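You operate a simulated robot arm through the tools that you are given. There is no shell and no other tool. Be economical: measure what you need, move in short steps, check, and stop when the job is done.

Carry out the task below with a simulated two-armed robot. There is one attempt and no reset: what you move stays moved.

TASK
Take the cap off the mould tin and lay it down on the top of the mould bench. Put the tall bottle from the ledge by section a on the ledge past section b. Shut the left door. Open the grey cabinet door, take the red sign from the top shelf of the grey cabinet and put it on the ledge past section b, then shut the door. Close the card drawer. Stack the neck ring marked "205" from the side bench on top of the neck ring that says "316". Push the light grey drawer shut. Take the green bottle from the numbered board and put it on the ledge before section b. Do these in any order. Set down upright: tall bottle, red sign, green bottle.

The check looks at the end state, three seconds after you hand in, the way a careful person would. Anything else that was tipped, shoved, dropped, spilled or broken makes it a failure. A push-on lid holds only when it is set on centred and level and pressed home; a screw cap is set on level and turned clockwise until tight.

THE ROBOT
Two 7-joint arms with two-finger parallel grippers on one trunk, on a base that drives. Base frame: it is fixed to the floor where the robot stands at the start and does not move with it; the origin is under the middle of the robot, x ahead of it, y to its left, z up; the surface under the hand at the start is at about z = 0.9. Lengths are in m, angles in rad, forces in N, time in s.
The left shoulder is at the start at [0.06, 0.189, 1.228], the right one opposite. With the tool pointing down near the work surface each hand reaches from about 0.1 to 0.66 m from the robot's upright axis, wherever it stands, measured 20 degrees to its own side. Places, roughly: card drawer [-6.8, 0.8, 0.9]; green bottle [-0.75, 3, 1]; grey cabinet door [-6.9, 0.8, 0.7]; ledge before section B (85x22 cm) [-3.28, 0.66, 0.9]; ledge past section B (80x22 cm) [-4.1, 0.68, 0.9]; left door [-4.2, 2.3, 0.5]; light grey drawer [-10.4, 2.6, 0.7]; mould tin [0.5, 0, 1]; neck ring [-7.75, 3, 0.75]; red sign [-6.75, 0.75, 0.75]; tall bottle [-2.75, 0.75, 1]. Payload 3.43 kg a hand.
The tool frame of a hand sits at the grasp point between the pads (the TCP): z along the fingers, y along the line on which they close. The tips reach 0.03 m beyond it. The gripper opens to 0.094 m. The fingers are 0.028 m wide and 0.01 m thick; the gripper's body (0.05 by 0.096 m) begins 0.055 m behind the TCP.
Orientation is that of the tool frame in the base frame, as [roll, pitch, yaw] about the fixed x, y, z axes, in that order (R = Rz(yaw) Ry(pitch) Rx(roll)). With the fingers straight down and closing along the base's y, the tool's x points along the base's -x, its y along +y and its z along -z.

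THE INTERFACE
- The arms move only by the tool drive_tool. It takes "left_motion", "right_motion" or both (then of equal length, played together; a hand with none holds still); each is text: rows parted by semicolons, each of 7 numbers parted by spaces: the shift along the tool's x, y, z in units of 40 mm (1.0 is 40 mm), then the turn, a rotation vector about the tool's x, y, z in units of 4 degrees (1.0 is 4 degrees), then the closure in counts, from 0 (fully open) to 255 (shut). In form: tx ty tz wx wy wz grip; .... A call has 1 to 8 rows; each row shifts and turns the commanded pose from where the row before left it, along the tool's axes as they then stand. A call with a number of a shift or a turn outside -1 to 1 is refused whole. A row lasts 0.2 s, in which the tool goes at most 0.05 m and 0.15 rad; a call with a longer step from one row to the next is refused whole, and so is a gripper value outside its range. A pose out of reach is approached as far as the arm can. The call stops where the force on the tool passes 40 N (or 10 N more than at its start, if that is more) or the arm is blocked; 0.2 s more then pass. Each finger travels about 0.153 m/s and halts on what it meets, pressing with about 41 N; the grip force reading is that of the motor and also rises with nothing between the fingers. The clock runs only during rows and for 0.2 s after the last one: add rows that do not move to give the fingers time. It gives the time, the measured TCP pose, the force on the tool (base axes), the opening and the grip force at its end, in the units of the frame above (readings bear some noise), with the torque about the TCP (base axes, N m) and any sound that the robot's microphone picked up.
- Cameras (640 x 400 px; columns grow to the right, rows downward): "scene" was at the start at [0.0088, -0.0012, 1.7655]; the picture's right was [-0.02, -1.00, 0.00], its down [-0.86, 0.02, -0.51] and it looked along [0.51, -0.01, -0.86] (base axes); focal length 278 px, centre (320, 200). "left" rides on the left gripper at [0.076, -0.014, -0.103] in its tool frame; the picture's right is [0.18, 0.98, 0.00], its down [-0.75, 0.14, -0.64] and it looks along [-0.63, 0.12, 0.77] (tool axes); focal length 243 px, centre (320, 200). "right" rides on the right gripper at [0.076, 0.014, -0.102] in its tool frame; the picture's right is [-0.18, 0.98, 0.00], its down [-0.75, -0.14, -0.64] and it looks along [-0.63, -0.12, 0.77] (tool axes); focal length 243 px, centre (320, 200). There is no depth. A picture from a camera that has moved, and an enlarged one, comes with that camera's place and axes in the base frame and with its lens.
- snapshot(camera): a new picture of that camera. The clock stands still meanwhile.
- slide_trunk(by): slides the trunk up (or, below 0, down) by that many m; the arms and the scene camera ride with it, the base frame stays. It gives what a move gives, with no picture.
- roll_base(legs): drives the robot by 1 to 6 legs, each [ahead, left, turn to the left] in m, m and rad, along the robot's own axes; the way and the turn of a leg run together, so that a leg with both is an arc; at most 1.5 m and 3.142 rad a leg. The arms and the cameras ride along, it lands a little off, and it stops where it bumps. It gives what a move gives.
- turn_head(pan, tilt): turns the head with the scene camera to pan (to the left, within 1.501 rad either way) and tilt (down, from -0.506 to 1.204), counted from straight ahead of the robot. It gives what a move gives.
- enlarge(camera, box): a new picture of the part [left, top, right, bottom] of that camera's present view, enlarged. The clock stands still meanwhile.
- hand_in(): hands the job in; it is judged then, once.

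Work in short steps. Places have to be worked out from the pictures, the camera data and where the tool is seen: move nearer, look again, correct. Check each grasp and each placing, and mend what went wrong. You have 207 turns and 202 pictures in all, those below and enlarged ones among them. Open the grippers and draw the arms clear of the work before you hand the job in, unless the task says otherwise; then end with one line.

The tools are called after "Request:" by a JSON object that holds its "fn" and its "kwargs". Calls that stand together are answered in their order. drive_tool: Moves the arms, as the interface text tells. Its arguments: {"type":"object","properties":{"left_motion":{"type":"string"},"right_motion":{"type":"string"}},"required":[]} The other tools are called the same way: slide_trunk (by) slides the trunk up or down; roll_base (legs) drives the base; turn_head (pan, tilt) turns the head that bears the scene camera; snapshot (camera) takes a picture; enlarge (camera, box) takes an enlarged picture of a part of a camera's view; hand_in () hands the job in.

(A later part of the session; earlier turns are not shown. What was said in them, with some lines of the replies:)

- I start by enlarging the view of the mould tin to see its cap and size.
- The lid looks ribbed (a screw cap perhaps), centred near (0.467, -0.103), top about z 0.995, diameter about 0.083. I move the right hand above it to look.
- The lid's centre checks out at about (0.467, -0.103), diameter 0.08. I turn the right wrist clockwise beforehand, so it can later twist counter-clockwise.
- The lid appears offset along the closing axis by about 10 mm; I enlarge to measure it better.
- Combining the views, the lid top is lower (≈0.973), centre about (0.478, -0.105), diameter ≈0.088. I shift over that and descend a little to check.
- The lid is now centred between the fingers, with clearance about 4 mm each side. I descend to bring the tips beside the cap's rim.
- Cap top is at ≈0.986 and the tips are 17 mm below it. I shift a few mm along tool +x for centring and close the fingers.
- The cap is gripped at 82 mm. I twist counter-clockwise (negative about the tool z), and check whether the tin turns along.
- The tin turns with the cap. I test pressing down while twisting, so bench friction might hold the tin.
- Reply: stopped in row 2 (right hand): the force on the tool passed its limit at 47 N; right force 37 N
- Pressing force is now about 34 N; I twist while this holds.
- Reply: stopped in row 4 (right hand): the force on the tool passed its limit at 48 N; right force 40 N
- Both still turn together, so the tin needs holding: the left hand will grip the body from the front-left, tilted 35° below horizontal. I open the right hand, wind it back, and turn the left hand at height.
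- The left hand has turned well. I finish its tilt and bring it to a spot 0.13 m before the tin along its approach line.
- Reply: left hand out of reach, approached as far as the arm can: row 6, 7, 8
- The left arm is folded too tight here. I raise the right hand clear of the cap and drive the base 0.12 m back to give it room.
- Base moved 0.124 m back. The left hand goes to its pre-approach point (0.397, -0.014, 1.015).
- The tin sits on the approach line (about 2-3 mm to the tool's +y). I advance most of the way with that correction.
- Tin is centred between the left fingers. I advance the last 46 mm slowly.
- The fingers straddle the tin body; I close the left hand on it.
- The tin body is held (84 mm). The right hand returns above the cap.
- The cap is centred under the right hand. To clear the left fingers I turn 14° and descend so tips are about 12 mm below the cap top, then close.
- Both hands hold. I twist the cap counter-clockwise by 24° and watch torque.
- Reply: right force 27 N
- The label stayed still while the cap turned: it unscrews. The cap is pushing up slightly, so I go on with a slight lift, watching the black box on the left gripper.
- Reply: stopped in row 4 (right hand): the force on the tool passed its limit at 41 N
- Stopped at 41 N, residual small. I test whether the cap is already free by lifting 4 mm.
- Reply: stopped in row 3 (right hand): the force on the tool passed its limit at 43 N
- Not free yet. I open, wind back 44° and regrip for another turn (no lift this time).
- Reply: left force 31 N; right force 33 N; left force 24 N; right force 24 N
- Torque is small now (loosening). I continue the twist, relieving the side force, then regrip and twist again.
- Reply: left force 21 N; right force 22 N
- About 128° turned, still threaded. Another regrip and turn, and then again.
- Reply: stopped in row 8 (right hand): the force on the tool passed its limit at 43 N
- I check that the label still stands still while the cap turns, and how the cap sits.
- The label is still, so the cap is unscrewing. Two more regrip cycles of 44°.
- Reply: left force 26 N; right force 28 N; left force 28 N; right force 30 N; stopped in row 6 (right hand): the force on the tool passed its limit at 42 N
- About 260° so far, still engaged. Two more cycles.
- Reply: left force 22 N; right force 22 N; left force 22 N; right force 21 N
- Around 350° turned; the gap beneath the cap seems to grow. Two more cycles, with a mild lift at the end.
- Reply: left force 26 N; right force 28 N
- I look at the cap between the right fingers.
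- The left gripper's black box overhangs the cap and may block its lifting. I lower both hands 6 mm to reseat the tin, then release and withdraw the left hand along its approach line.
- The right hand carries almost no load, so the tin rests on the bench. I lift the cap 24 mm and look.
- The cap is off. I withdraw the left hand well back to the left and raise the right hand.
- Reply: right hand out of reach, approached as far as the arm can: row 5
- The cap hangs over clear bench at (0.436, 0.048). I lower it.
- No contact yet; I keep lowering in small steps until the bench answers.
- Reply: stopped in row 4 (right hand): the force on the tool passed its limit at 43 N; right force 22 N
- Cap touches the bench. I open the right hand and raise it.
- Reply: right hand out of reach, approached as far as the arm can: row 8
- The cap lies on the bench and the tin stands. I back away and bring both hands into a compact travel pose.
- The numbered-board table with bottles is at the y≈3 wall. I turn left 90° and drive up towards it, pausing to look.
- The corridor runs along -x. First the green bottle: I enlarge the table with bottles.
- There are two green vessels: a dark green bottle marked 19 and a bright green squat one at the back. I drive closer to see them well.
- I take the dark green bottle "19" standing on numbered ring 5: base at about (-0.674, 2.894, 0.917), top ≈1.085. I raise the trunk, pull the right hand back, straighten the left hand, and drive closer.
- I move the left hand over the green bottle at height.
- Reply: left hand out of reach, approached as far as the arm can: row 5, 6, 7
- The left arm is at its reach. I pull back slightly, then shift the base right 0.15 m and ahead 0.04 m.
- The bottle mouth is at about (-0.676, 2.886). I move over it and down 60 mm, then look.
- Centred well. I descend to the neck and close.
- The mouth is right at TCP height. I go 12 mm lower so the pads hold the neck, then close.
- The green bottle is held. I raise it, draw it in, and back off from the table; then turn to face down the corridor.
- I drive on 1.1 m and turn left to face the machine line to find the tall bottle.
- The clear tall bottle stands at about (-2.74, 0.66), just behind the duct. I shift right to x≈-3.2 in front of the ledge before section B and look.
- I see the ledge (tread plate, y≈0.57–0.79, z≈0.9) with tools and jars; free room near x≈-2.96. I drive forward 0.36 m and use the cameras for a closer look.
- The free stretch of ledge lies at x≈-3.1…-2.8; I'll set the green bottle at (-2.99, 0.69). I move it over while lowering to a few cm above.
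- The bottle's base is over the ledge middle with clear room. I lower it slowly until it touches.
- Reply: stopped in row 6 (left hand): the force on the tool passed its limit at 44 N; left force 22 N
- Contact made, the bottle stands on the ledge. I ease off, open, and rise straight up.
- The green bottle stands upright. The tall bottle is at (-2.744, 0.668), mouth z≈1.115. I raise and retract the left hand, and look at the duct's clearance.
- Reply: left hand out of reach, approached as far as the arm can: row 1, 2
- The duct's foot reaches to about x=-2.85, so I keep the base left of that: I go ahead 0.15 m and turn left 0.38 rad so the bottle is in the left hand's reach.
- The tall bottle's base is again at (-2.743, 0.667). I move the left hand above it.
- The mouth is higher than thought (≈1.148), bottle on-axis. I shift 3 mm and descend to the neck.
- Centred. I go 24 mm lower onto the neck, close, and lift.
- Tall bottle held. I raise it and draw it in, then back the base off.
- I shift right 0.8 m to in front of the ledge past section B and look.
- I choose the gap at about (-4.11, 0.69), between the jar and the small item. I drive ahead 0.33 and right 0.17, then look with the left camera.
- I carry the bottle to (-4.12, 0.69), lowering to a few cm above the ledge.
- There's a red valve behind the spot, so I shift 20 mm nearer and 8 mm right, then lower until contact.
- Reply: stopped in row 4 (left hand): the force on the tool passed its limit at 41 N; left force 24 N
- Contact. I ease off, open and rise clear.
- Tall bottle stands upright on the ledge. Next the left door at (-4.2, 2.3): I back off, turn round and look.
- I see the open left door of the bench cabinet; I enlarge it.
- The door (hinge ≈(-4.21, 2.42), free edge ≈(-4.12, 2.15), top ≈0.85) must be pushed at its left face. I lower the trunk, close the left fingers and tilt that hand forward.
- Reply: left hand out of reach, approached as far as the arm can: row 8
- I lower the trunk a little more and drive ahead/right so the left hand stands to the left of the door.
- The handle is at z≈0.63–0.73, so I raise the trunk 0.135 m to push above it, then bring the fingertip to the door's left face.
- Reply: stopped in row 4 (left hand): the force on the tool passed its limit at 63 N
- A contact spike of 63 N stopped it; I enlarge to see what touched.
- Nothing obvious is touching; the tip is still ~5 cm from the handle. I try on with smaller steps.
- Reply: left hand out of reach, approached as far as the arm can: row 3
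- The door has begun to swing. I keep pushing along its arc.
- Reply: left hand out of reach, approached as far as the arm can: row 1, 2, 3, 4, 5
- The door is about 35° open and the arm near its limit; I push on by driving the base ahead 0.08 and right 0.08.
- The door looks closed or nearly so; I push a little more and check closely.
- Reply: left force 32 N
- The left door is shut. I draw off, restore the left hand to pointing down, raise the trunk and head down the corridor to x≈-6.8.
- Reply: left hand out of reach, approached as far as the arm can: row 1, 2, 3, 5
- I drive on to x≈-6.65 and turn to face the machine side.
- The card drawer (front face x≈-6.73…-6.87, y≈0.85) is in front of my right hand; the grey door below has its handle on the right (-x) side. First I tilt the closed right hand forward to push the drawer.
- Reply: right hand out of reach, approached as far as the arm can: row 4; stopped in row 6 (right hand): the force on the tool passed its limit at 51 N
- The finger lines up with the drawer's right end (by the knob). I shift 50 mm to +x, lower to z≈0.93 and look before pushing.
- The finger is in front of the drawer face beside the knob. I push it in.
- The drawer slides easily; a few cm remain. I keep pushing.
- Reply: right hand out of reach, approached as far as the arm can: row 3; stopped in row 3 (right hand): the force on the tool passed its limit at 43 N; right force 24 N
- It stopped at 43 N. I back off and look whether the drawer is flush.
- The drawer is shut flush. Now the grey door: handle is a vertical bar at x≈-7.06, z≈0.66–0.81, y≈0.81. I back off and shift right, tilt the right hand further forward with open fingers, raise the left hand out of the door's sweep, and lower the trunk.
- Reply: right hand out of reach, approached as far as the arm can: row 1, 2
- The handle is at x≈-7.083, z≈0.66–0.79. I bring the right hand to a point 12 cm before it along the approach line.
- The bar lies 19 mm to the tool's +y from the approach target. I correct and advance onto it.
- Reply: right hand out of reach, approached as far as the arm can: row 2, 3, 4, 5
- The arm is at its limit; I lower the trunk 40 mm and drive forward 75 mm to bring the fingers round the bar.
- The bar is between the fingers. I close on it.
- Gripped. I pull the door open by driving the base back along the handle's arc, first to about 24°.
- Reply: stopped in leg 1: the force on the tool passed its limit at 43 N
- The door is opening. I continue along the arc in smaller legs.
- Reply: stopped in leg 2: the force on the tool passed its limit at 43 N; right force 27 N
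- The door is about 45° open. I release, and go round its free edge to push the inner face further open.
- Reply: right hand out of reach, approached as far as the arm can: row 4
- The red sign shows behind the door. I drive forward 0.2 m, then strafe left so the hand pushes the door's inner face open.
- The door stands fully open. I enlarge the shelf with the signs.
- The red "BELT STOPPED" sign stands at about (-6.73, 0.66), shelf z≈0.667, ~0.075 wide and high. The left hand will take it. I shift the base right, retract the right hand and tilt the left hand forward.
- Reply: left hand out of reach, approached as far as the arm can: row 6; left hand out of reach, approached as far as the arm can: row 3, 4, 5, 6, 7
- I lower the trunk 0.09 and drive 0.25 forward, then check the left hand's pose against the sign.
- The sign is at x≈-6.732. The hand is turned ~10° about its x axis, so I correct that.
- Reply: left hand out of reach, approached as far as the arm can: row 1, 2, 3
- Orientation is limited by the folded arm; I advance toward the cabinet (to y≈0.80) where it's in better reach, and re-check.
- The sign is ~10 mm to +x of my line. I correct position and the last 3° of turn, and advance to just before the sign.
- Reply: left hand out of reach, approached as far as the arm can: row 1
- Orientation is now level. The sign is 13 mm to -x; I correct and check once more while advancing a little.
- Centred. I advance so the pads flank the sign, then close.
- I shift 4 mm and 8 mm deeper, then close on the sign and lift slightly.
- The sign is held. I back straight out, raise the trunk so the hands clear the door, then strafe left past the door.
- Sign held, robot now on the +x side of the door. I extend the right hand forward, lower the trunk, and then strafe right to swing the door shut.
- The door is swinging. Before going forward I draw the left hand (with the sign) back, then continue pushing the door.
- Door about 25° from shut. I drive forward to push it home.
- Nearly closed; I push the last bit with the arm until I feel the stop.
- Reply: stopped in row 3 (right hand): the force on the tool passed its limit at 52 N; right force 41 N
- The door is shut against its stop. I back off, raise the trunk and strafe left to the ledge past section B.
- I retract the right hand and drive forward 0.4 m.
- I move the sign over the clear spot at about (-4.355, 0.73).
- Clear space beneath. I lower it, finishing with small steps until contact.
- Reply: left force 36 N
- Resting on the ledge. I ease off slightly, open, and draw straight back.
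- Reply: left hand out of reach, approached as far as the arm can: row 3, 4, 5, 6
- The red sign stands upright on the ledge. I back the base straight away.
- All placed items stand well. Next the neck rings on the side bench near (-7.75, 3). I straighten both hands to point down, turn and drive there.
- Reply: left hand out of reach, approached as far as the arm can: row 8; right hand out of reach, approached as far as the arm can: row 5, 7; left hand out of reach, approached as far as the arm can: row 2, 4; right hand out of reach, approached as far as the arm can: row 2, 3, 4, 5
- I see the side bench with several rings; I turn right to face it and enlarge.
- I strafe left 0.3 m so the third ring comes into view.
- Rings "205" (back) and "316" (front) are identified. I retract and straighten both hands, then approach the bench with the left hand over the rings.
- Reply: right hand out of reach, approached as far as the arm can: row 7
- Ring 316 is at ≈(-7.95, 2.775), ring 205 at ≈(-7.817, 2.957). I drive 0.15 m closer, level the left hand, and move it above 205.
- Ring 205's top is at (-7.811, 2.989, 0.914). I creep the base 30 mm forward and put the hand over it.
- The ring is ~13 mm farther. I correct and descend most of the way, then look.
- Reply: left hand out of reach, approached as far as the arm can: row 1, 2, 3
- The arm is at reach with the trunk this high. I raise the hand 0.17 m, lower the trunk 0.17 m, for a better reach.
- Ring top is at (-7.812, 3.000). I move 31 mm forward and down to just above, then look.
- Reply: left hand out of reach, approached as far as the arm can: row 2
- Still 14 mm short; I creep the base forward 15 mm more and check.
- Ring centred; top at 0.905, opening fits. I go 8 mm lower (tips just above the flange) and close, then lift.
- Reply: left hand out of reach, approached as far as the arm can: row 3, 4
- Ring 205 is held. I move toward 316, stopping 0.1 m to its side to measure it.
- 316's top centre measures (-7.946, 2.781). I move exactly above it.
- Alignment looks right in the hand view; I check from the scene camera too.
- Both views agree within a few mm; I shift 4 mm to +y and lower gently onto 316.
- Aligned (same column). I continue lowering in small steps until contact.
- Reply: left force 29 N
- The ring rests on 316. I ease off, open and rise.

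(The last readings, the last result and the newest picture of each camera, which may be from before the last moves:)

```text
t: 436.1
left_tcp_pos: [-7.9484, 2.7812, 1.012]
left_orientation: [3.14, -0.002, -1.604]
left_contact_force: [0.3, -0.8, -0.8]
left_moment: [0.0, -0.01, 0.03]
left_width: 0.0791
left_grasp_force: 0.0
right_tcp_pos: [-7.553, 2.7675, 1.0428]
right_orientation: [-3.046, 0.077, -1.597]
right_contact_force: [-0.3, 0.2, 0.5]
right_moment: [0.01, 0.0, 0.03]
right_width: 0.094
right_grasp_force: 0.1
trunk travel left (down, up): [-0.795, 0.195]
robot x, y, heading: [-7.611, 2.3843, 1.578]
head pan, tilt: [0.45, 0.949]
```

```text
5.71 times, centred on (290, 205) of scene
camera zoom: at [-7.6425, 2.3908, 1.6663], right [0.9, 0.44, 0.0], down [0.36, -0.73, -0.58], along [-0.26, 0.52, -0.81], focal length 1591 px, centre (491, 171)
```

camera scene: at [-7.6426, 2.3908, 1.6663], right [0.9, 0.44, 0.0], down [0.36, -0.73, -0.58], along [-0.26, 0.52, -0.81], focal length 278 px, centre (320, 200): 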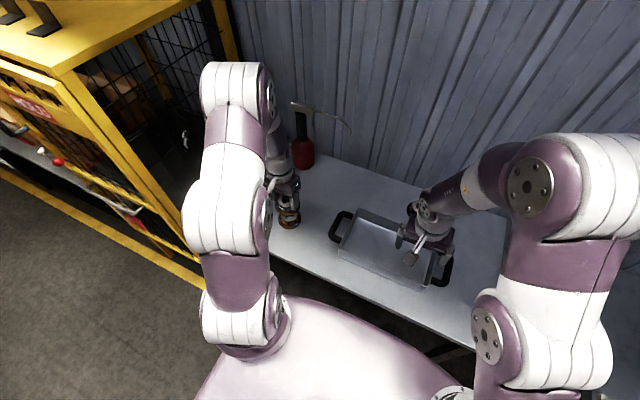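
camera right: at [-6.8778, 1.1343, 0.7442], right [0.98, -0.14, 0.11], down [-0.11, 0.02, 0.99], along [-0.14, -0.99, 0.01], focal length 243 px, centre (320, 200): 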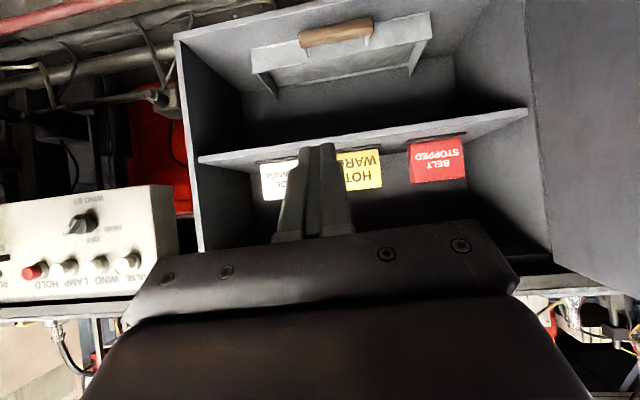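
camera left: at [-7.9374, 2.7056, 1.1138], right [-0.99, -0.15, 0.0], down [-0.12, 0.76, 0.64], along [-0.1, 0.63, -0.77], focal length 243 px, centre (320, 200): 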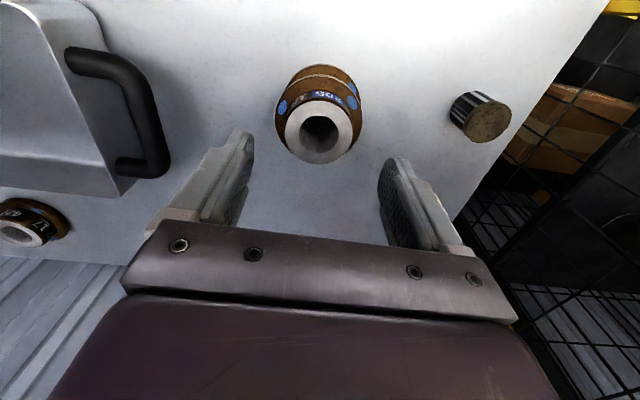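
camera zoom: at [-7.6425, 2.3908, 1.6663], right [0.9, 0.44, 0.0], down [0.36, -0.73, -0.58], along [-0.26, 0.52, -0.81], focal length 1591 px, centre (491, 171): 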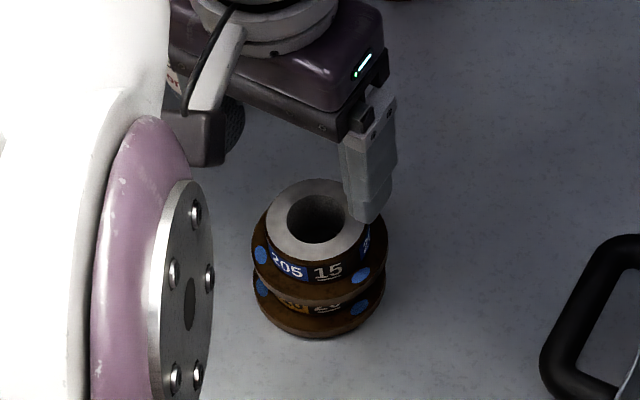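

The rings are stacked level and centred. I withdraw, and head to the light grey drawer near (-10.4, 2.6).

Request:
{"fn": "drive_tool", "kwargs": {"left_motion": "0 0 -0.8 0 0 0 0; 0.3 0 -0.8 0 0 0 0; 0.5 0 -0.5 0 0 0 0; 0.5 0 0 0 0 0 0"}}

Request:
{"fn": "slide_trunk", "kwargs": {"by": 0.15}}

Request:
{"fn": "roll_base", "kwargs": {"legs": [[-0.65, 0, 0], [0, 0, 1.571], [1.4, 0, 0]]}}

Request:
{"fn": "turn_head", "kwargs": {"pan": -0.5, "tilt": 0.5}}

Request:
{"fn": "snapshot", "kwargs": {"camera": "scene"}}

```text
t: 437.1
left_tcp_pos: [-7.95, 2.7295, 1.0974]
left_orientation: [3.14, -0.002, -1.604]
left_contact_force: [-0.3, 0.3, -0.4]
left_moment: [0.0, -0.03, 0.01]
left_width: 0.0939
left_grasp_force: 0.1
right_tcp_pos: [-7.5515, 2.7661, 1.0436]
right_orientation: [-3.046, 0.075, -1.596]
right_contact_force: [-0.7, -0.1, -0.2]
right_moment: [0.0, -0.03, 0.0]
right_width: 0.0941
right_grasp_force: 0.1
trunk travel left (down, up): [-0.795, 0.195]
robot x, y, heading: [-7.6123, 2.3856, 1.577]
head pan, tilt: [0.45, 0.949]
```

```text
t: 438.9
left_tcp_pos: [-7.9517, 2.7305, 1.2464]
left_orientation: [3.141, -0.002, -1.604]
left_contact_force: [0.4, -1.3, 0.6]
left_moment: [0.01, 0.0, -0.01]
left_width: 0.0939
left_grasp_force: 0.1
right_tcp_pos: [-7.5507, 2.7678, 1.1937]
right_orientation: [-3.047, 0.076, -1.597]
right_contact_force: [-0.4, 0.7, 1.1]
right_moment: [-0.03, 0.01, -0.01]
right_width: 0.0941
right_grasp_force: 0.0
trunk travel left (down, up): [-0.945, 0.045]
robot x, y, heading: [-7.6127, 2.3849, 1.579]
head pan, tilt: [0.45, 0.949]
```

```text
t: 452.9
left_tcp_pos: [-9.3904, 1.4322, 1.2467]
left_orientation: [3.141, -0.001, -0.05]
left_contact_force: [-0.7, -1.0, 0.8]
left_moment: [0.01, 0.01, -0.01]
left_width: 0.0941
left_grasp_force: 0.1
right_tcp_pos: [-9.4216, 1.832, 1.1932]
right_orientation: [-3.047, 0.074, -0.043]
right_contact_force: [-0.5, 0.7, -0.1]
right_moment: [0.0, 0.01, -0.02]
right_width: 0.0941
right_grasp_force: 0.1
trunk travel left (down, up): [-0.945, 0.045]
robot x, y, heading: [-9.0388, 1.7678, 3.127]
head pan, tilt: [0.45, 0.949]
```

```text
t: 454.2
left_tcp_pos: [-9.3912, 1.4333, 1.247]
left_orientation: [3.141, -0.001, -0.051]
left_contact_force: [0.5, 0.2, 0.5]
left_moment: [-0.01, 0.01, -0.01]
left_width: 0.0939
left_grasp_force: 0.0
right_tcp_pos: [-9.4226, 1.8313, 1.1939]
right_orientation: [-3.047, 0.076, -0.043]
right_contact_force: [-0.4, 0.0, -0.4]
right_moment: [0.01, -0.02, -0.01]
right_width: 0.0943
right_grasp_force: 0.1
trunk travel left (down, up): [-0.945, 0.045]
robot x, y, heading: [-9.0394, 1.7625, 3.13]
head pan, tilt: [-0.499, 0.499]
```

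```text
33 pictures are left
camera scene: at [-9.0584, 1.8093, 1.8537], right [0.49, 0.87, 0.0], down [0.42, -0.23, -0.88], along [-0.77, 0.43, -0.48], focal length 278 px, centre (320, 200)
```

scene: 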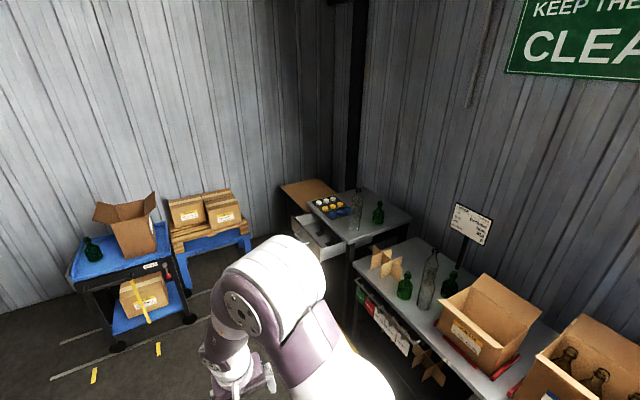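

I see an open light grey drawer under the table in the corner. I enlarge it.

Request:
{"fn": "enlarge", "kwargs": {"camera": "scene", "box": [260, 170, 440, 290]}}

```text
3.33 times, centred on (350, 230) of scene
camera zoom: at [-9.0584, 1.8093, 1.8537], right [0.49, 0.87, 0.0], down [0.42, -0.23, -0.88], along [-0.77, 0.43, -0.48], focal length 928 px, centre (220, 100)
```

zoom: 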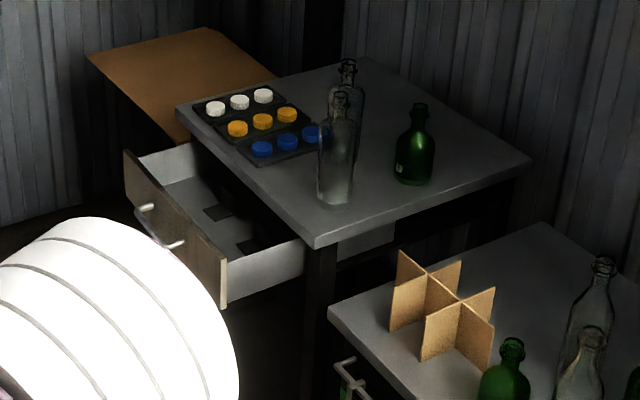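

Drawer front plane ≈ y 2.48, x −10.68…−10.23, opening toward −y. A blue cart stands near (−10.84, 1.65), so I turn early, strafe along y≈1.95, and then look.

Request:
{"fn": "roll_base", "kwargs": {"legs": [[0.55, 0, 0], [0, 0, -1.555], [0.2, 0, 0], [0, 0.68, 0]]}}

Request:
{"fn": "turn_head", "kwargs": {"pan": 0.25, "tilt": 0.85}}

Request:
{"fn": "snapshot", "kwargs": {"camera": "scene"}}

```text
t: 465.7
left_tcp_pos: [-10.6097, 2.3161, 1.246]
left_orientation: [3.14, -0.001, -1.608]
left_contact_force: [0.1, 0.6, -1.0]
left_moment: [-0.03, 0.02, -0.01]
left_width: 0.0942
left_grasp_force: 0.0
right_tcp_pos: [-10.2111, 2.3533, 1.1928]
right_orientation: [-3.049, 0.075, -1.602]
right_contact_force: [-0.8, 0.1, 0.5]
right_moment: [-0.02, 0.01, -0.03]
right_width: 0.094
right_grasp_force: 0.1
trunk travel left (down, up): [-0.945, 0.045]
robot x, y, heading: [-10.272, 1.9686, 1.565]
head pan, tilt: [-0.499, 0.499]
```

```text
t: 466.8
left_tcp_pos: [-10.611, 2.3175, 1.2464]
left_orientation: [3.14, -0.002, -1.607]
left_contact_force: [0.0, 0.1, -0.2]
left_moment: [-0.01, -0.01, 0.01]
left_width: 0.0939
left_grasp_force: 0.0
right_tcp_pos: [-10.2117, 2.3523, 1.1929]
right_orientation: [-3.051, 0.075, -1.6]
right_contact_force: [0.2, 0.0, -0.8]
right_moment: [0.01, 0.03, 0.05]
right_width: 0.0937
right_grasp_force: 0.2
trunk travel left (down, up): [-0.945, 0.045]
robot x, y, heading: [-10.2698, 1.9693, 1.573]
head pan, tilt: [0.25, 0.85]
```

```text
31 pictures are left
camera scene: at [-10.2908, 1.9864, 1.8238], right [0.97, 0.25, 0.0], down [0.19, -0.73, -0.66], along [-0.16, 0.64, -0.75], focal length 278 px, centre (320, 200)
```

scene: 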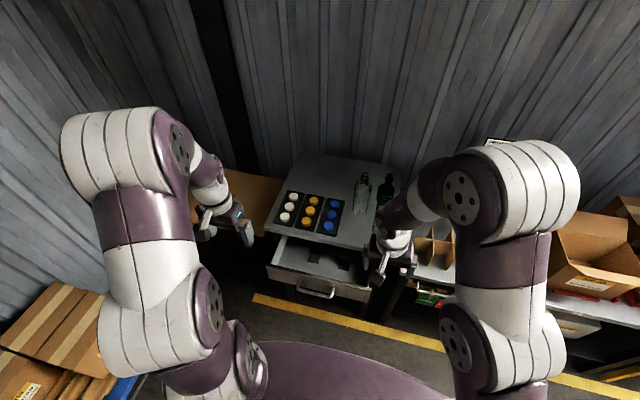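

Request:
{"fn": "enlarge", "kwargs": {"camera": "scene", "box": [240, 170, 400, 320]}}

```text
2.67 times, centred on (320, 245) of scene
camera zoom: at [-10.2908, 1.9864, 1.8238], right [0.97, 0.25, 0.0], down [0.19, -0.73, -0.66], along [-0.16, 0.64, -0.75], focal length 743 px, centre (320, 80)
```

zoom: 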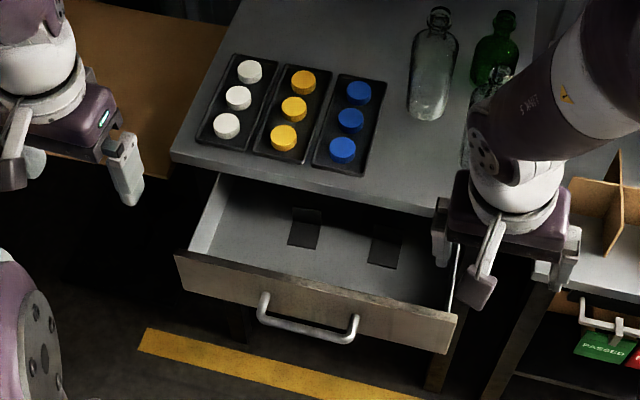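

Drawer front: y≈2.463, x −10.63…−10.21, z 0.68–0.80, handle in the middle. I'll push left of the handle with the closed left hand tilted forward. I back 0.12 m, lower and tilt the hand.

Request:
{"fn": "roll_base", "kwargs": {"legs": [[-0.12, 0, 0]]}}

Request:
{"fn": "drive_tool", "kwargs": {"left_motion": "0 0 0.8 0 0 0 255; 0 0 0.8 0 0 0 255; 0 0 0.8 0 0 0 255; 0 0 0.8 0 0 0 255; 0 0 0.8 0 -1 0 255; 0 0 0 0 -1 0 255; 0 0 0 0 -1 0 255; 0 0 0 0 -1 0 255"}}

Request:
{"fn": "drive_tool", "kwargs": {"left_motion": "0 0 0 0 -1 0 255; 0 0 0 0 -1 0 255; 0 0 0 0 -1 0 255; 0 0 0 0 -1 0 255; 0 0 0 0 -1 0 255; 0 0 0 0 -1 0 255; 0 0 0 0 -1 0 255; 0 0 0 0 0 0 255"}}

Request:
{"fn": "slide_trunk", "kwargs": {"by": -0.3}}

Request:
{"fn": "snapshot", "kwargs": {"camera": "scene"}}

```text
t: 468.0
left_tcp_pos: [-10.6105, 2.1997, 1.2464]
left_orientation: [3.141, -0.003, -1.61]
left_contact_force: [0.3, 0.3, -1.3]
left_moment: [-0.03, 0.0, -0.03]
left_width: 0.0941
left_grasp_force: 0.0
right_tcp_pos: [-10.2122, 2.237, 1.1927]
right_orientation: [-3.048, 0.073, -1.603]
right_contact_force: [0.1, 0.8, -0.2]
right_moment: [0.0, -0.03, -0.01]
right_width: 0.0942
right_grasp_force: 0.1
trunk travel left (down, up): [-0.945, 0.045]
robot x, y, heading: [-10.2751, 1.8536, 1.572]
head pan, tilt: [0.25, 0.85]
```

```text
t: 469.8
left_tcp_pos: [-10.6116, 2.1992, 1.0871]
left_orientation: [3.14, 0.281, -1.609]
left_contact_force: [-0.9, 0.2, 0.5]
left_moment: [0.02, -0.04, -0.01]
left_width: 0.0002
left_grasp_force: 33.0
right_tcp_pos: [-10.2114, 2.2349, 1.1927]
right_orientation: [-3.048, 0.075, -1.602]
right_contact_force: [-0.1, 0.6, 0.0]
right_moment: [-0.02, 0.0, -0.01]
right_width: 0.0939
right_grasp_force: 0.1
trunk travel left (down, up): [-0.945, 0.045]
robot x, y, heading: [-10.2758, 1.8498, 1.569]
head pan, tilt: [0.25, 0.85]
```

```text
t: 471.6
left_tcp_pos: [-10.6071, 2.1984, 1.0851]
left_orientation: [-3.121, 0.711, -1.6]
left_contact_force: [-0.1, 0.5, 0.7]
left_moment: [0.03, 0.02, 0.0]
left_width: 0.0
left_grasp_force: 33.1
left hand out of reach, approached as far as the arm can: row 3
right_tcp_pos: [-10.2103, 2.2347, 1.1945]
right_orientation: [-3.048, 0.075, -1.601]
right_contact_force: [0.2, -0.7, 0.6]
right_moment: [0.02, 0.0, -0.01]
right_width: 0.0941
right_grasp_force: 0.1
trunk travel left (down, up): [-0.945, 0.045]
robot x, y, heading: [-10.2737, 1.8562, 1.572]
head pan, tilt: [0.25, 0.85]
```

```text
t: 474.6
left_tcp_pos: [-10.608, 2.1991, 0.7861]
left_orientation: [-3.121, 0.707, -1.603]
left_contact_force: [-0.7, 0.1, -0.1]
left_moment: [-0.03, 0.01, 0.0]
left_width: 0.0
left_grasp_force: 33.5
right_tcp_pos: [-10.2124, 2.2348, 0.894]
right_orientation: [-3.046, 0.074, -1.602]
right_contact_force: [0.5, -0.6, -0.7]
right_moment: [-0.01, 0.02, 0.01]
right_width: 0.094
right_grasp_force: 0.0
trunk travel left (down, up): [-0.645, 0.345]
robot x, y, heading: [-10.2726, 1.8512, 1.571]
head pan, tilt: [0.25, 0.85]
```

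```text
29 pictures are left
camera scene: at [-10.2912, 1.8683, 1.5238], right [0.97, 0.25, 0.0], down [0.19, -0.73, -0.66], along [-0.16, 0.64, -0.75], focal length 278 px, centre (320, 200)
```

scene: 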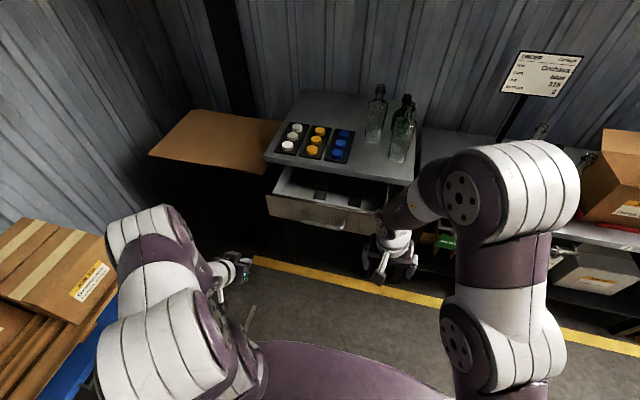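

I position the left fingertip at x≈−10.54, z≈0.74, and raise/retract the right hand clear of the table top; then drive forward to push.

Request:
{"fn": "drive_tool", "kwargs": {"left_motion": "0.15 -0.81 0.2 0 0 0 255; 0.15 -0.81 0.2 0 0 0 255; 0 0 0 0 0 0 255; 0 0 0 0 0 0 255; 0 0 0 0 0 0 255; 0 0 0 0 0 0 255", "right_motion": "0.6 0 -0.8 0 0 0 0; 0.6 0 -0.8 0 0 0 0; 0.6 0 -0.8 0 0 0 0; 0.6 0 -0.8 0 0 0 0; 0.4 0 -0.8 0 0 0 0; 0 0 0 0 0 0 0"}}

Request:
{"fn": "roll_base", "kwargs": {"legs": [[0.22, 0, 0]]}}

Request:
{"fn": "enlarge", "kwargs": {"camera": "scene", "box": [200, 150, 420, 320]}}

```text
t: 476.0
left_tcp_pos: [-10.5523, 2.2102, 0.7846]
left_orientation: [-3.11, 0.706, -1.596]
left_contact_force: [0.3, 0.7, 0.2]
left_moment: [-0.01, 0.0, 0.0]
left_width: 0.0003
left_grasp_force: 33.0
left hand out of reach, approached as far as the arm can: row 1, 2
right_tcp_pos: [-10.2127, 2.1363, 0.9503]
right_orientation: [-3.043, 0.085, -1.602]
right_contact_force: [1.0, -0.2, 0.2]
right_moment: [-0.01, 0.0, 0.02]
right_width: 0.0941
right_grasp_force: 0.1
right hand out of reach, approached as far as the arm can: row 1, 2, 3, 4, 5
trunk travel left (down, up): [-0.645, 0.345]
robot x, y, heading: [-10.2688, 1.8572, 1.571]
head pan, tilt: [0.25, 0.85]
```

```text
t: 477.7
left_tcp_pos: [-10.556, 2.4309, 0.7842]
left_orientation: [-3.107, 0.703, -1.592]
left_contact_force: [0.5, 0.2, 0.2]
left_moment: [-0.06, -0.01, -0.01]
left_width: 0.0
left_grasp_force: 32.5
right_tcp_pos: [-10.2151, 2.3587, 0.9503]
right_orientation: [-3.043, 0.083, -1.598]
right_contact_force: [-0.2, 0.8, -0.9]
right_moment: [-0.02, 0.01, 0.0]
right_width: 0.0938
right_grasp_force: 0.1
trunk travel left (down, up): [-0.645, 0.345]
robot x, y, heading: [-10.275, 2.0742, 1.575]
head pan, tilt: [0.25, 0.85]
```

```text
2.35 times, centred on (310, 235) of scene
camera zoom: at [-10.2919, 2.0913, 1.5238], right [0.97, 0.25, 0.0], down [0.19, -0.73, -0.66], along [-0.17, 0.64, -0.75], focal length 655 px, centre (344, 118)
```

zoom: 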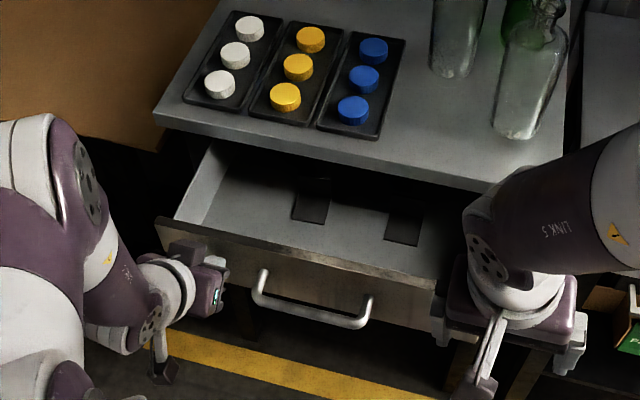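

The fingertip is right at the drawer face, left of the handle. I drive forward to push.

Request:
{"fn": "roll_base", "kwargs": {"legs": [[0.1, 0, 0]]}}

Request:
{"fn": "enlarge", "kwargs": {"camera": "scene", "box": [200, 150, 420, 320]}}

```text
t: 478.9
left_tcp_pos: [-10.5552, 2.533, 0.7856]
left_orientation: [-3.108, 0.704, -1.593]
left_contact_force: [-0.2, 0.4, 0.4]
left_moment: [-0.02, 0.01, -0.01]
left_width: 0.0
left_grasp_force: 32.9
right_tcp_pos: [-10.2169, 2.4599, 0.9505]
right_orientation: [-3.041, 0.082, -1.597]
right_contact_force: [-0.3, 1.1, 0.2]
right_moment: [0.0, -0.02, 0.02]
right_width: 0.0938
right_grasp_force: 0.0
trunk travel left (down, up): [-0.645, 0.345]
robot x, y, heading: [-10.271, 2.1738, 1.579]
head pan, tilt: [0.25, 0.85]
```

```text
2.35 times, centred on (310, 235) of scene
camera zoom: at [-10.2926, 2.1922, 1.5238], right [0.97, 0.25, 0.0], down [0.19, -0.73, -0.66], along [-0.17, 0.64, -0.75], focal length 655 px, centre (344, 118)
```

zoom: 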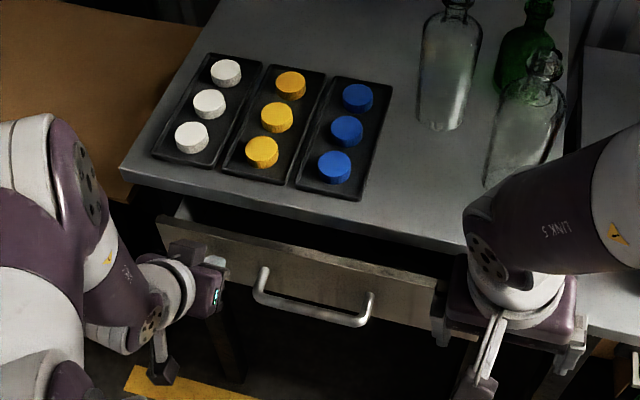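

The drawer slides in. I lower the trunk 25 mm to stay clear of the table edge, then push the rest with the arm.

Request:
{"fn": "slide_trunk", "kwargs": {"by": -0.025}}

Request:
{"fn": "drive_tool", "kwargs": {"left_motion": "-0.19 0 0.16 0 0 0 255; -0.19 0 0.16 0 0 0 255; -0.19 0 0.16 0 0 0 255; -0.19 0 0.16 0 0 0 255; -0.19 0 0.16 0 0 0 255; -0.19 0 0.16 0 0 0 255; -0.19 0 0.16 0 0 0 255; -0.19 0 0.16 0 0 0 255"}}

Request:
{"fn": "enlarge", "kwargs": {"camera": "scene", "box": [200, 150, 420, 320]}}

```text
t: 479.6
left_tcp_pos: [-10.5552, 2.5315, 0.7612]
left_orientation: [-3.109, 0.704, -1.591]
left_contact_force: [-0.2, -0.4, -0.4]
left_moment: [0.03, 0.01, 0.0]
left_width: 0.0
left_grasp_force: 32.5
right_tcp_pos: [-10.2157, 2.459, 0.9258]
right_orientation: [-3.043, 0.086, -1.597]
right_contact_force: [0.3, -0.2, -0.4]
right_moment: [-0.01, 0.04, 0.01]
right_width: 0.0939
right_grasp_force: 0.0
trunk travel left (down, up): [-0.62, 0.37]
robot x, y, heading: [-10.2763, 2.1732, 1.573]
head pan, tilt: [0.25, 0.85]
```

```text
t: 481.4
left_tcp_pos: [-10.552, 2.6095, 0.762]
left_orientation: [-3.109, 0.703, -1.589]
left_contact_force: [-1.0, -9.0, 2.3]
left_moment: [-0.03, 0.07, 0.04]
left_width: 0.0
left_grasp_force: 32.9
right_tcp_pos: [-10.2159, 2.4586, 0.9268]
right_orientation: [-3.041, 0.085, -1.597]
right_contact_force: [0.1, 1.3, 0.5]
right_moment: [-0.04, 0.02, 0.02]
right_width: 0.0941
right_grasp_force: 0.1
trunk travel left (down, up): [-0.62, 0.37]
robot x, y, heading: [-10.2749, 2.1778, 1.575]
head pan, tilt: [0.25, 0.85]
```

```text
2.35 times, centred on (310, 235) of scene
camera zoom: at [-10.2927, 2.1891, 1.4988], right [0.97, 0.25, 0.0], down [0.19, -0.73, -0.66], along [-0.17, 0.64, -0.75], focal length 655 px, centre (344, 118)
```

zoom: 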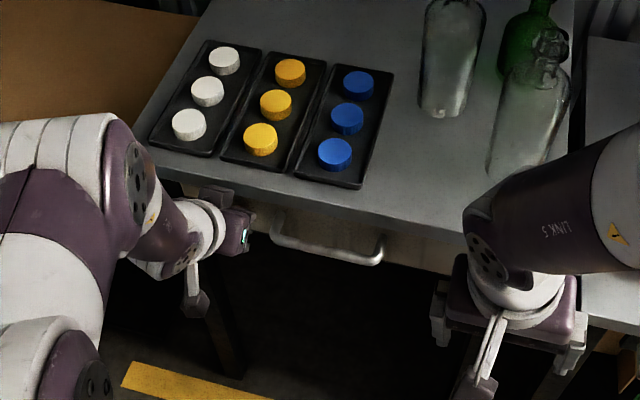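

Resistance of 9 N appears; I push a bit further to feel the stop.

Request:
{"fn": "drive_tool", "kwargs": {"left_motion": "-0.08 0 0.067 0 0 0 255; -0.08 0 0.067 0 0 0 255; -0.08 0 0.067 0 0 0 255; -0.08 0 0.067 0 0 0 255; -0.08 0 0.067 0 0 0 255; -0.08 0 0.067 0 0 0 255"}}

Request:
{"fn": "drive_tool", "kwargs": {"left_motion": "0.2 0 -0.2 0 0 0 255; 0.3 0 -0.6 0 0 0 255; 0.4 0 -0.8 0 0 0 255; 0.4 0 -0.8 0 0 0 255; 0.4 0 -0.8 0 0 0 255"}}

Request:
{"fn": "roll_base", "kwargs": {"legs": [[-0.25, 0, 0]]}}

Request:
{"fn": "enlarge", "kwargs": {"camera": "scene", "box": [220, 120, 420, 270]}}

```text
t: 481.9
left_tcp_pos: [-10.5518, 2.6109, 0.7576]
left_orientation: [-3.107, 0.688, -1.584]
left_contact_force: [-0.2, -22.0, 9.4]
left_moment: [-0.09, -0.01, 0.04]
left_width: 0.0
left_grasp_force: 32.8
right_tcp_pos: [-10.2152, 2.4575, 0.9259]
right_orientation: [-3.043, 0.087, -1.594]
right_contact_force: [-0.9, -0.2, -0.3]
right_moment: [-0.03, -0.02, -0.01]
right_width: 0.0944
right_grasp_force: 0.0
trunk travel left (down, up): [-0.62, 0.37]
robot x, y, heading: [-10.2727, 2.1757, 1.574]
head pan, tilt: [0.25, 0.85]
stopped in row 2 (left hand): the force on the tool passed its limit at 44 N (the readings are from after the stop); the commanded pose is now the measured one
```

```text
t: 483.1
left_tcp_pos: [-10.5597, 2.4809, 0.8142]
left_orientation: [-3.098, 0.691, -1.584]
left_contact_force: [0.5, 0.2, 0.8]
left_moment: [0.0, 0.0, -0.02]
left_width: 0.0
left_grasp_force: 32.9
left hand out of reach, approached as far as the arm can: row 5
right_tcp_pos: [-10.2164, 2.4571, 0.9257]
right_orientation: [-3.042, 0.086, -1.594]
right_contact_force: [0.3, 0.3, -0.3]
right_moment: [0.01, 0.0, 0.0]
right_width: 0.0941
right_grasp_force: 0.1
trunk travel left (down, up): [-0.62, 0.37]
robot x, y, heading: [-10.2753, 2.1713, 1.58]
head pan, tilt: [0.25, 0.85]
```

```text
t: 485.0
left_tcp_pos: [-10.5591, 2.2325, 0.8139]
left_orientation: [-3.097, 0.691, -1.583]
left_contact_force: [-0.5, 0.5, 0.7]
left_moment: [0.04, 0.0, -0.02]
left_width: 0.0002
left_grasp_force: 33.0
right_tcp_pos: [-10.2138, 2.2077, 0.9258]
right_orientation: [-3.043, 0.086, -1.597]
right_contact_force: [0.3, -1.0, -0.5]
right_moment: [0.01, 0.01, -0.03]
right_width: 0.0942
right_grasp_force: 0.1
trunk travel left (down, up): [-0.62, 0.37]
robot x, y, heading: [-10.271, 1.9242, 1.577]
head pan, tilt: [0.25, 0.85]
```

```text
2.67 times, centred on (320, 195) of scene
camera zoom: at [-10.2913, 1.9389, 1.4988], right [0.97, 0.25, 0.0], down [0.19, -0.73, -0.66], along [-0.17, 0.64, -0.75], focal length 743 px, centre (320, 213)
```

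zoom: 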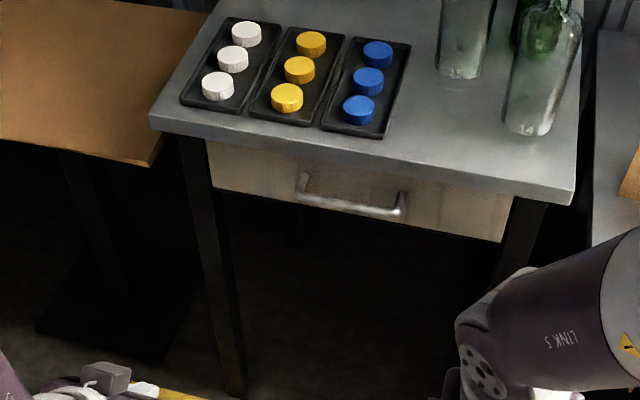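

The light grey drawer is shut. Before handing in I re-check the two doors and card drawer on the way back: raise the trunk, turn and drive along +x.

Request:
{"fn": "slide_trunk", "kwargs": {"by": 0.3}}

Request:
{"fn": "roll_base", "kwargs": {"legs": [[-0.1, 0, 0], [0, 0, -1.571], [1.5, 0, 0], [1.5, 0, 0]]}}

Request:
{"fn": "turn_head", "kwargs": {"pan": -1.2, "tilt": 0.6}}

Request:
{"fn": "snapshot", "kwargs": {"camera": "scene"}}

```text
t: 488.0
left_tcp_pos: [-10.5579, 2.2323, 1.1132]
left_orientation: [-3.096, 0.689, -1.584]
left_contact_force: [-0.5, 0.0, -0.3]
left_moment: [-0.02, -0.05, 0.01]
left_width: 0.0
left_grasp_force: 32.9
right_tcp_pos: [-10.2155, 2.2092, 1.225]
right_orientation: [-3.041, 0.085, -1.599]
right_contact_force: [0.3, 0.1, 0.5]
right_moment: [0.02, 0.01, -0.01]
right_width: 0.0938
right_grasp_force: 0.1
trunk travel left (down, up): [-0.92, 0.07]
robot x, y, heading: [-10.2728, 1.9258, 1.576]
head pan, tilt: [0.25, 0.85]
```

```text
t: 507.1
left_tcp_pos: [-6.93, 2.1945, 1.114]
left_orientation: [-3.097, 0.691, -3.14]
left_contact_force: [-0.3, -0.7, 0.1]
left_moment: [0.01, 0.02, 0.0]
left_width: 0.0
left_grasp_force: 32.8
right_tcp_pos: [-6.9497, 1.8506, 1.2262]
right_orientation: [-3.042, 0.085, 3.131]
right_contact_force: [-0.3, -0.4, -0.7]
right_moment: [-0.02, -0.04, 0.0]
right_width: 0.094
right_grasp_force: 0.0
trunk travel left (down, up): [-0.92, 0.07]
robot x, y, heading: [-7.2348, 1.9022, 0.018]
head pan, tilt: [0.25, 0.85]
```

```text
t: 508.7
left_tcp_pos: [-6.9293, 2.1956, 1.1132]
left_orientation: [-3.096, 0.689, -3.139]
left_contact_force: [-0.5, 0.0, -0.5]
left_moment: [-0.03, -0.01, -0.01]
left_width: 0.0001
left_grasp_force: 32.8
right_tcp_pos: [-6.9493, 1.8501, 1.2265]
right_orientation: [-3.041, 0.085, 3.132]
right_contact_force: [-0.1, -0.4, 0.4]
right_moment: [0.01, -0.02, -0.01]
right_width: 0.0942
right_grasp_force: 0.1
trunk travel left (down, up): [-0.92, 0.07]
robot x, y, heading: [-7.2329, 1.9029, 0.022]
head pan, tilt: [-1.201, 0.6]
```

```text
24 pictures are left
camera scene: at [-7.26, 1.8222, 1.8197], right [-0.92, -0.38, 0.0], down [-0.22, 0.52, -0.83], along [0.31, -0.76, -0.56], focal length 278 px, centre (320, 200)
```

scene: 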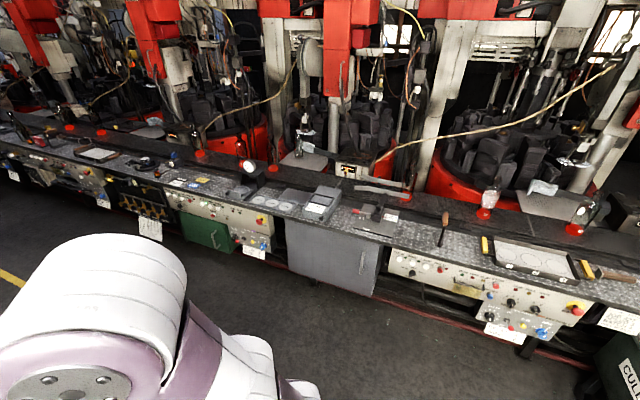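

Request:
{"fn": "enlarge", "kwargs": {"camera": "scene", "box": [260, 170, 420, 310]}}

```text
2.86 times, centred on (340, 240) of scene
camera zoom: at [-7.26, 1.8222, 1.8197], right [-0.92, -0.38, 0.0], down [-0.22, 0.52, -0.83], along [0.31, -0.76, -0.56], focal length 796 px, centre (263, 86)
```

zoom: 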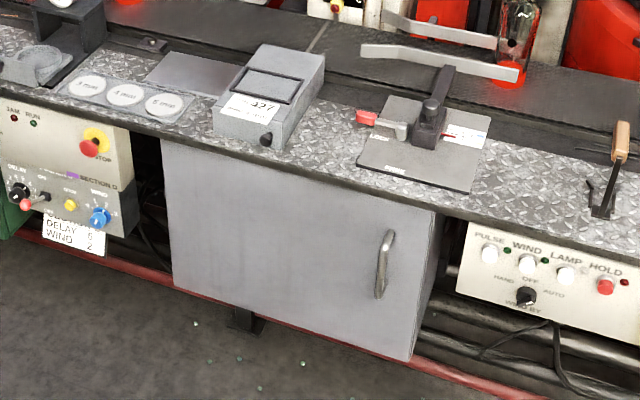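

The grey door and card drawer are shut. I check the left door and the ledges too.

Request:
{"fn": "roll_base", "kwargs": {"legs": [[1.5, -0.15, 0], [0.8, 0, 0]]}}

Request:
{"fn": "turn_head", "kwargs": {"pan": 0.75, "tilt": 0.5}}

Request:
{"fn": "snapshot", "kwargs": {"camera": "scene"}}

Request:
{"fn": "turn_head", "kwargs": {"pan": -0.9, "tilt": 0.5}}

Request:
{"fn": "snapshot", "kwargs": {"camera": "scene"}}

```text
refused: leg 1 is longer than a leg can be; nothing moved
```

```text
t: 510.6
left_tcp_pos: [-6.9299, 2.1952, 1.1142]
left_orientation: [-3.098, 0.689, -3.14]
left_contact_force: [0.1, 0.5, 0.5]
left_moment: [0.02, -0.04, -0.01]
left_width: 0.0
left_grasp_force: 33.2
right_tcp_pos: [-6.9487, 1.8513, 1.2253]
right_orientation: [-3.041, 0.086, 3.13]
right_contact_force: [0.0, 0.1, 0.0]
right_moment: [0.01, 0.0, 0.0]
right_width: 0.0941
right_grasp_force: 0.1
trunk travel left (down, up): [-0.92, 0.07]
robot x, y, heading: [-7.2335, 1.9045, 0.018]
head pan, tilt: [0.75, 0.499]
```

```text
22 pictures are left
camera scene: at [-7.2283, 1.9673, 1.8288], right [0.7, -0.72, 0.0], down [-0.34, -0.33, -0.88], along [0.63, 0.61, -0.48], focal length 278 px, centre (320, 200)
```

scene: 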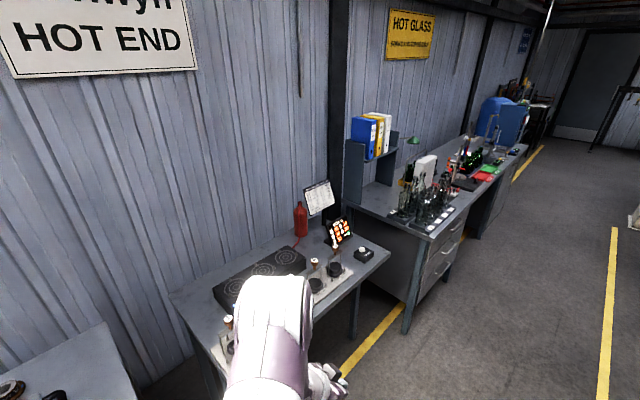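

```text
t: 512.3
left_tcp_pos: [-6.9303, 2.1949, 1.1135]
left_orientation: [-3.095, 0.69, -3.14]
left_contact_force: [0.7, -0.1, -0.3]
left_moment: [0.02, 0.02, 0.02]
left_width: 0.0
left_grasp_force: 33.7
right_tcp_pos: [-6.9495, 1.8514, 1.2252]
right_orientation: [-3.041, 0.086, 3.131]
right_contact_force: [-0.1, 0.0, -0.5]
right_moment: [-0.02, 0.0, -0.04]
right_width: 0.0939
right_grasp_force: 0.1
trunk travel left (down, up): [-0.92, 0.07]
robot x, y, heading: [-7.2342, 1.9042, 0.023]
head pan, tilt: [-0.901, 0.499]
```

```text
21 pictures are left
camera scene: at [-7.2356, 1.8338, 1.8288], right [-0.77, -0.64, 0.0], down [-0.31, 0.37, -0.88], along [0.56, -0.68, -0.48], focal length 278 px, centre (320, 200)
```

scene: 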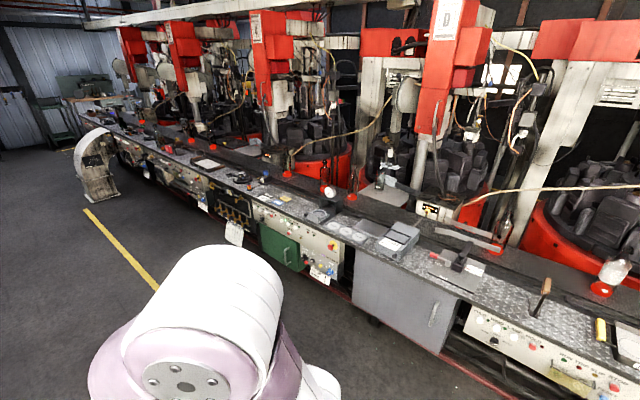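

That leg was too long; nothing of the left door sticks out in this view. I drive nearer for a proper look.

Request:
{"fn": "roll_base", "kwargs": {"legs": [[1.4, -0.1, 0], [0.9, 0, 0]]}}

Request:
{"fn": "turn_head", "kwargs": {"pan": 0.7, "tilt": 0.6}}

Request:
{"fn": "snapshot", "kwargs": {"camera": "scene"}}

Request:
{"fn": "turn_head", "kwargs": {"pan": -0.8, "tilt": 0.6}}

Request:
{"fn": "snapshot", "kwargs": {"camera": "scene"}}

```text
t: 523.7
left_tcp_pos: [-4.6134, 2.1481, 1.1144]
left_orientation: [-3.096, 0.69, 3.132]
left_contact_force: [0.5, -0.6, 0.0]
left_moment: [0.01, -0.04, 0.01]
left_width: 0.0001
left_grasp_force: 33.2
right_tcp_pos: [-4.6367, 1.8042, 1.2256]
right_orientation: [-3.042, 0.085, 3.118]
right_contact_force: [-0.6, 0.3, 0.3]
right_moment: [0.03, 0.0, 0.06]
right_width: 0.0938
right_grasp_force: 0.0
trunk travel left (down, up): [-0.92, 0.07]
robot x, y, heading: [-4.9234, 1.8652, 0.01]
head pan, tilt: [-0.901, 0.499]
```

```text
t: 525.4
left_tcp_pos: [-4.6134, 2.1485, 1.1147]
left_orientation: [-3.097, 0.69, 3.132]
left_contact_force: [0.3, -0.1, 0.7]
left_moment: [-0.04, 0.0, 0.01]
left_width: 0.0
left_grasp_force: 33.4
right_tcp_pos: [-4.6359, 1.8045, 1.2261]
right_orientation: [-3.044, 0.086, 3.119]
right_contact_force: [-0.1, -0.4, -0.2]
right_moment: [0.08, -0.02, -0.02]
right_width: 0.094
right_grasp_force: 0.0
trunk travel left (down, up): [-0.92, 0.07]
robot x, y, heading: [-4.9238, 1.862, 0.008]
head pan, tilt: [0.7, 0.6]
```

```text
20 pictures are left
camera scene: at [-4.9127, 1.9192, 1.8197], right [0.65, -0.76, 0.0], down [-0.43, -0.37, -0.83], along [0.63, 0.54, -0.56], focal length 278 px, centre (320, 200)
```

scene: 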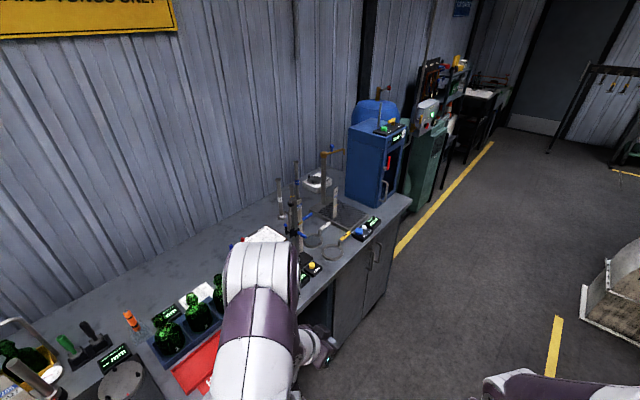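

```text
t: 527.0
left_tcp_pos: [-4.6133, 2.1497, 1.1144]
left_orientation: [-3.096, 0.688, 3.132]
left_contact_force: [-0.2, 0.0, 0.3]
left_moment: [-0.01, -0.05, 0.01]
left_width: 0.0002
left_grasp_force: 33.2
right_tcp_pos: [-4.6356, 1.8046, 1.2251]
right_orientation: [-3.042, 0.088, 3.121]
right_contact_force: [0.0, -0.3, 0.9]
right_moment: [-0.02, 0.01, -0.04]
right_width: 0.0941
right_grasp_force: 0.0
trunk travel left (down, up): [-0.92, 0.07]
robot x, y, heading: [-4.9229, 1.8619, 0.012]
head pan, tilt: [-0.799, 0.6]
```

```text
19 pictures are left
camera scene: at [-4.9175, 1.799, 1.8197], right [-0.71, -0.7, 0.0], down [-0.4, 0.4, -0.83], along [0.58, -0.59, -0.56], focal length 278 px, centre (320, 200)
```

scene: 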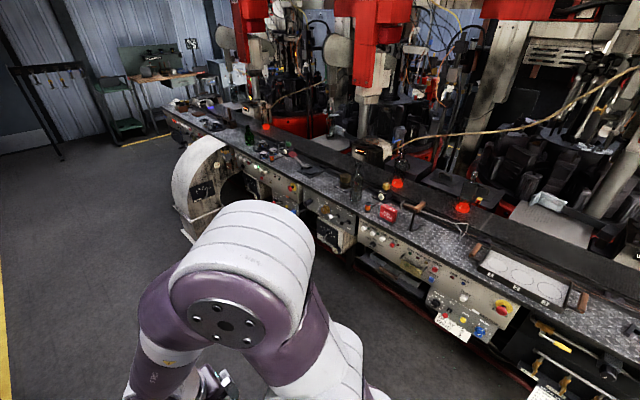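

Everything is in place: left door shut, sign and bottles standing. I open the left gripper and hand in.

Request:
{"fn": "drive_tool", "kwargs": {"left_motion": "0 0 0 0 0 0 100; 0 0 0 0 0 0 0; 0 0 0 0 0 0 0; 0 0 0 0 0 0 0"}}

Request:
{"fn": "hand_in", "kwargs": {}}

```text
t: 528.0
left_tcp_pos: [-4.6114, 2.1485, 1.1146]
left_orientation: [-3.096, 0.689, 3.13]
left_contact_force: [0.7, -0.9, 0.4]
left_moment: [-0.01, -0.02, 0.0]
left_width: 0.094
left_grasp_force: 0.0
right_tcp_pos: [-4.6358, 1.8047, 1.2258]
right_orientation: [-3.042, 0.085, 3.119]
right_contact_force: [0.2, 0.0, 0.8]
right_moment: [0.0, 0.03, 0.0]
right_width: 0.0941
right_grasp_force: 0.1
trunk travel left (down, up): [-0.92, 0.07]
robot x, y, heading: [-4.9231, 1.8614, 0.008]
head pan, tilt: [-0.799, 0.6]
```

```text
The job is handed in.
```

All eight tasks are done and the job is handed in; the one guess was the green bottle, where the board held two and I took the dark green one marked 19.
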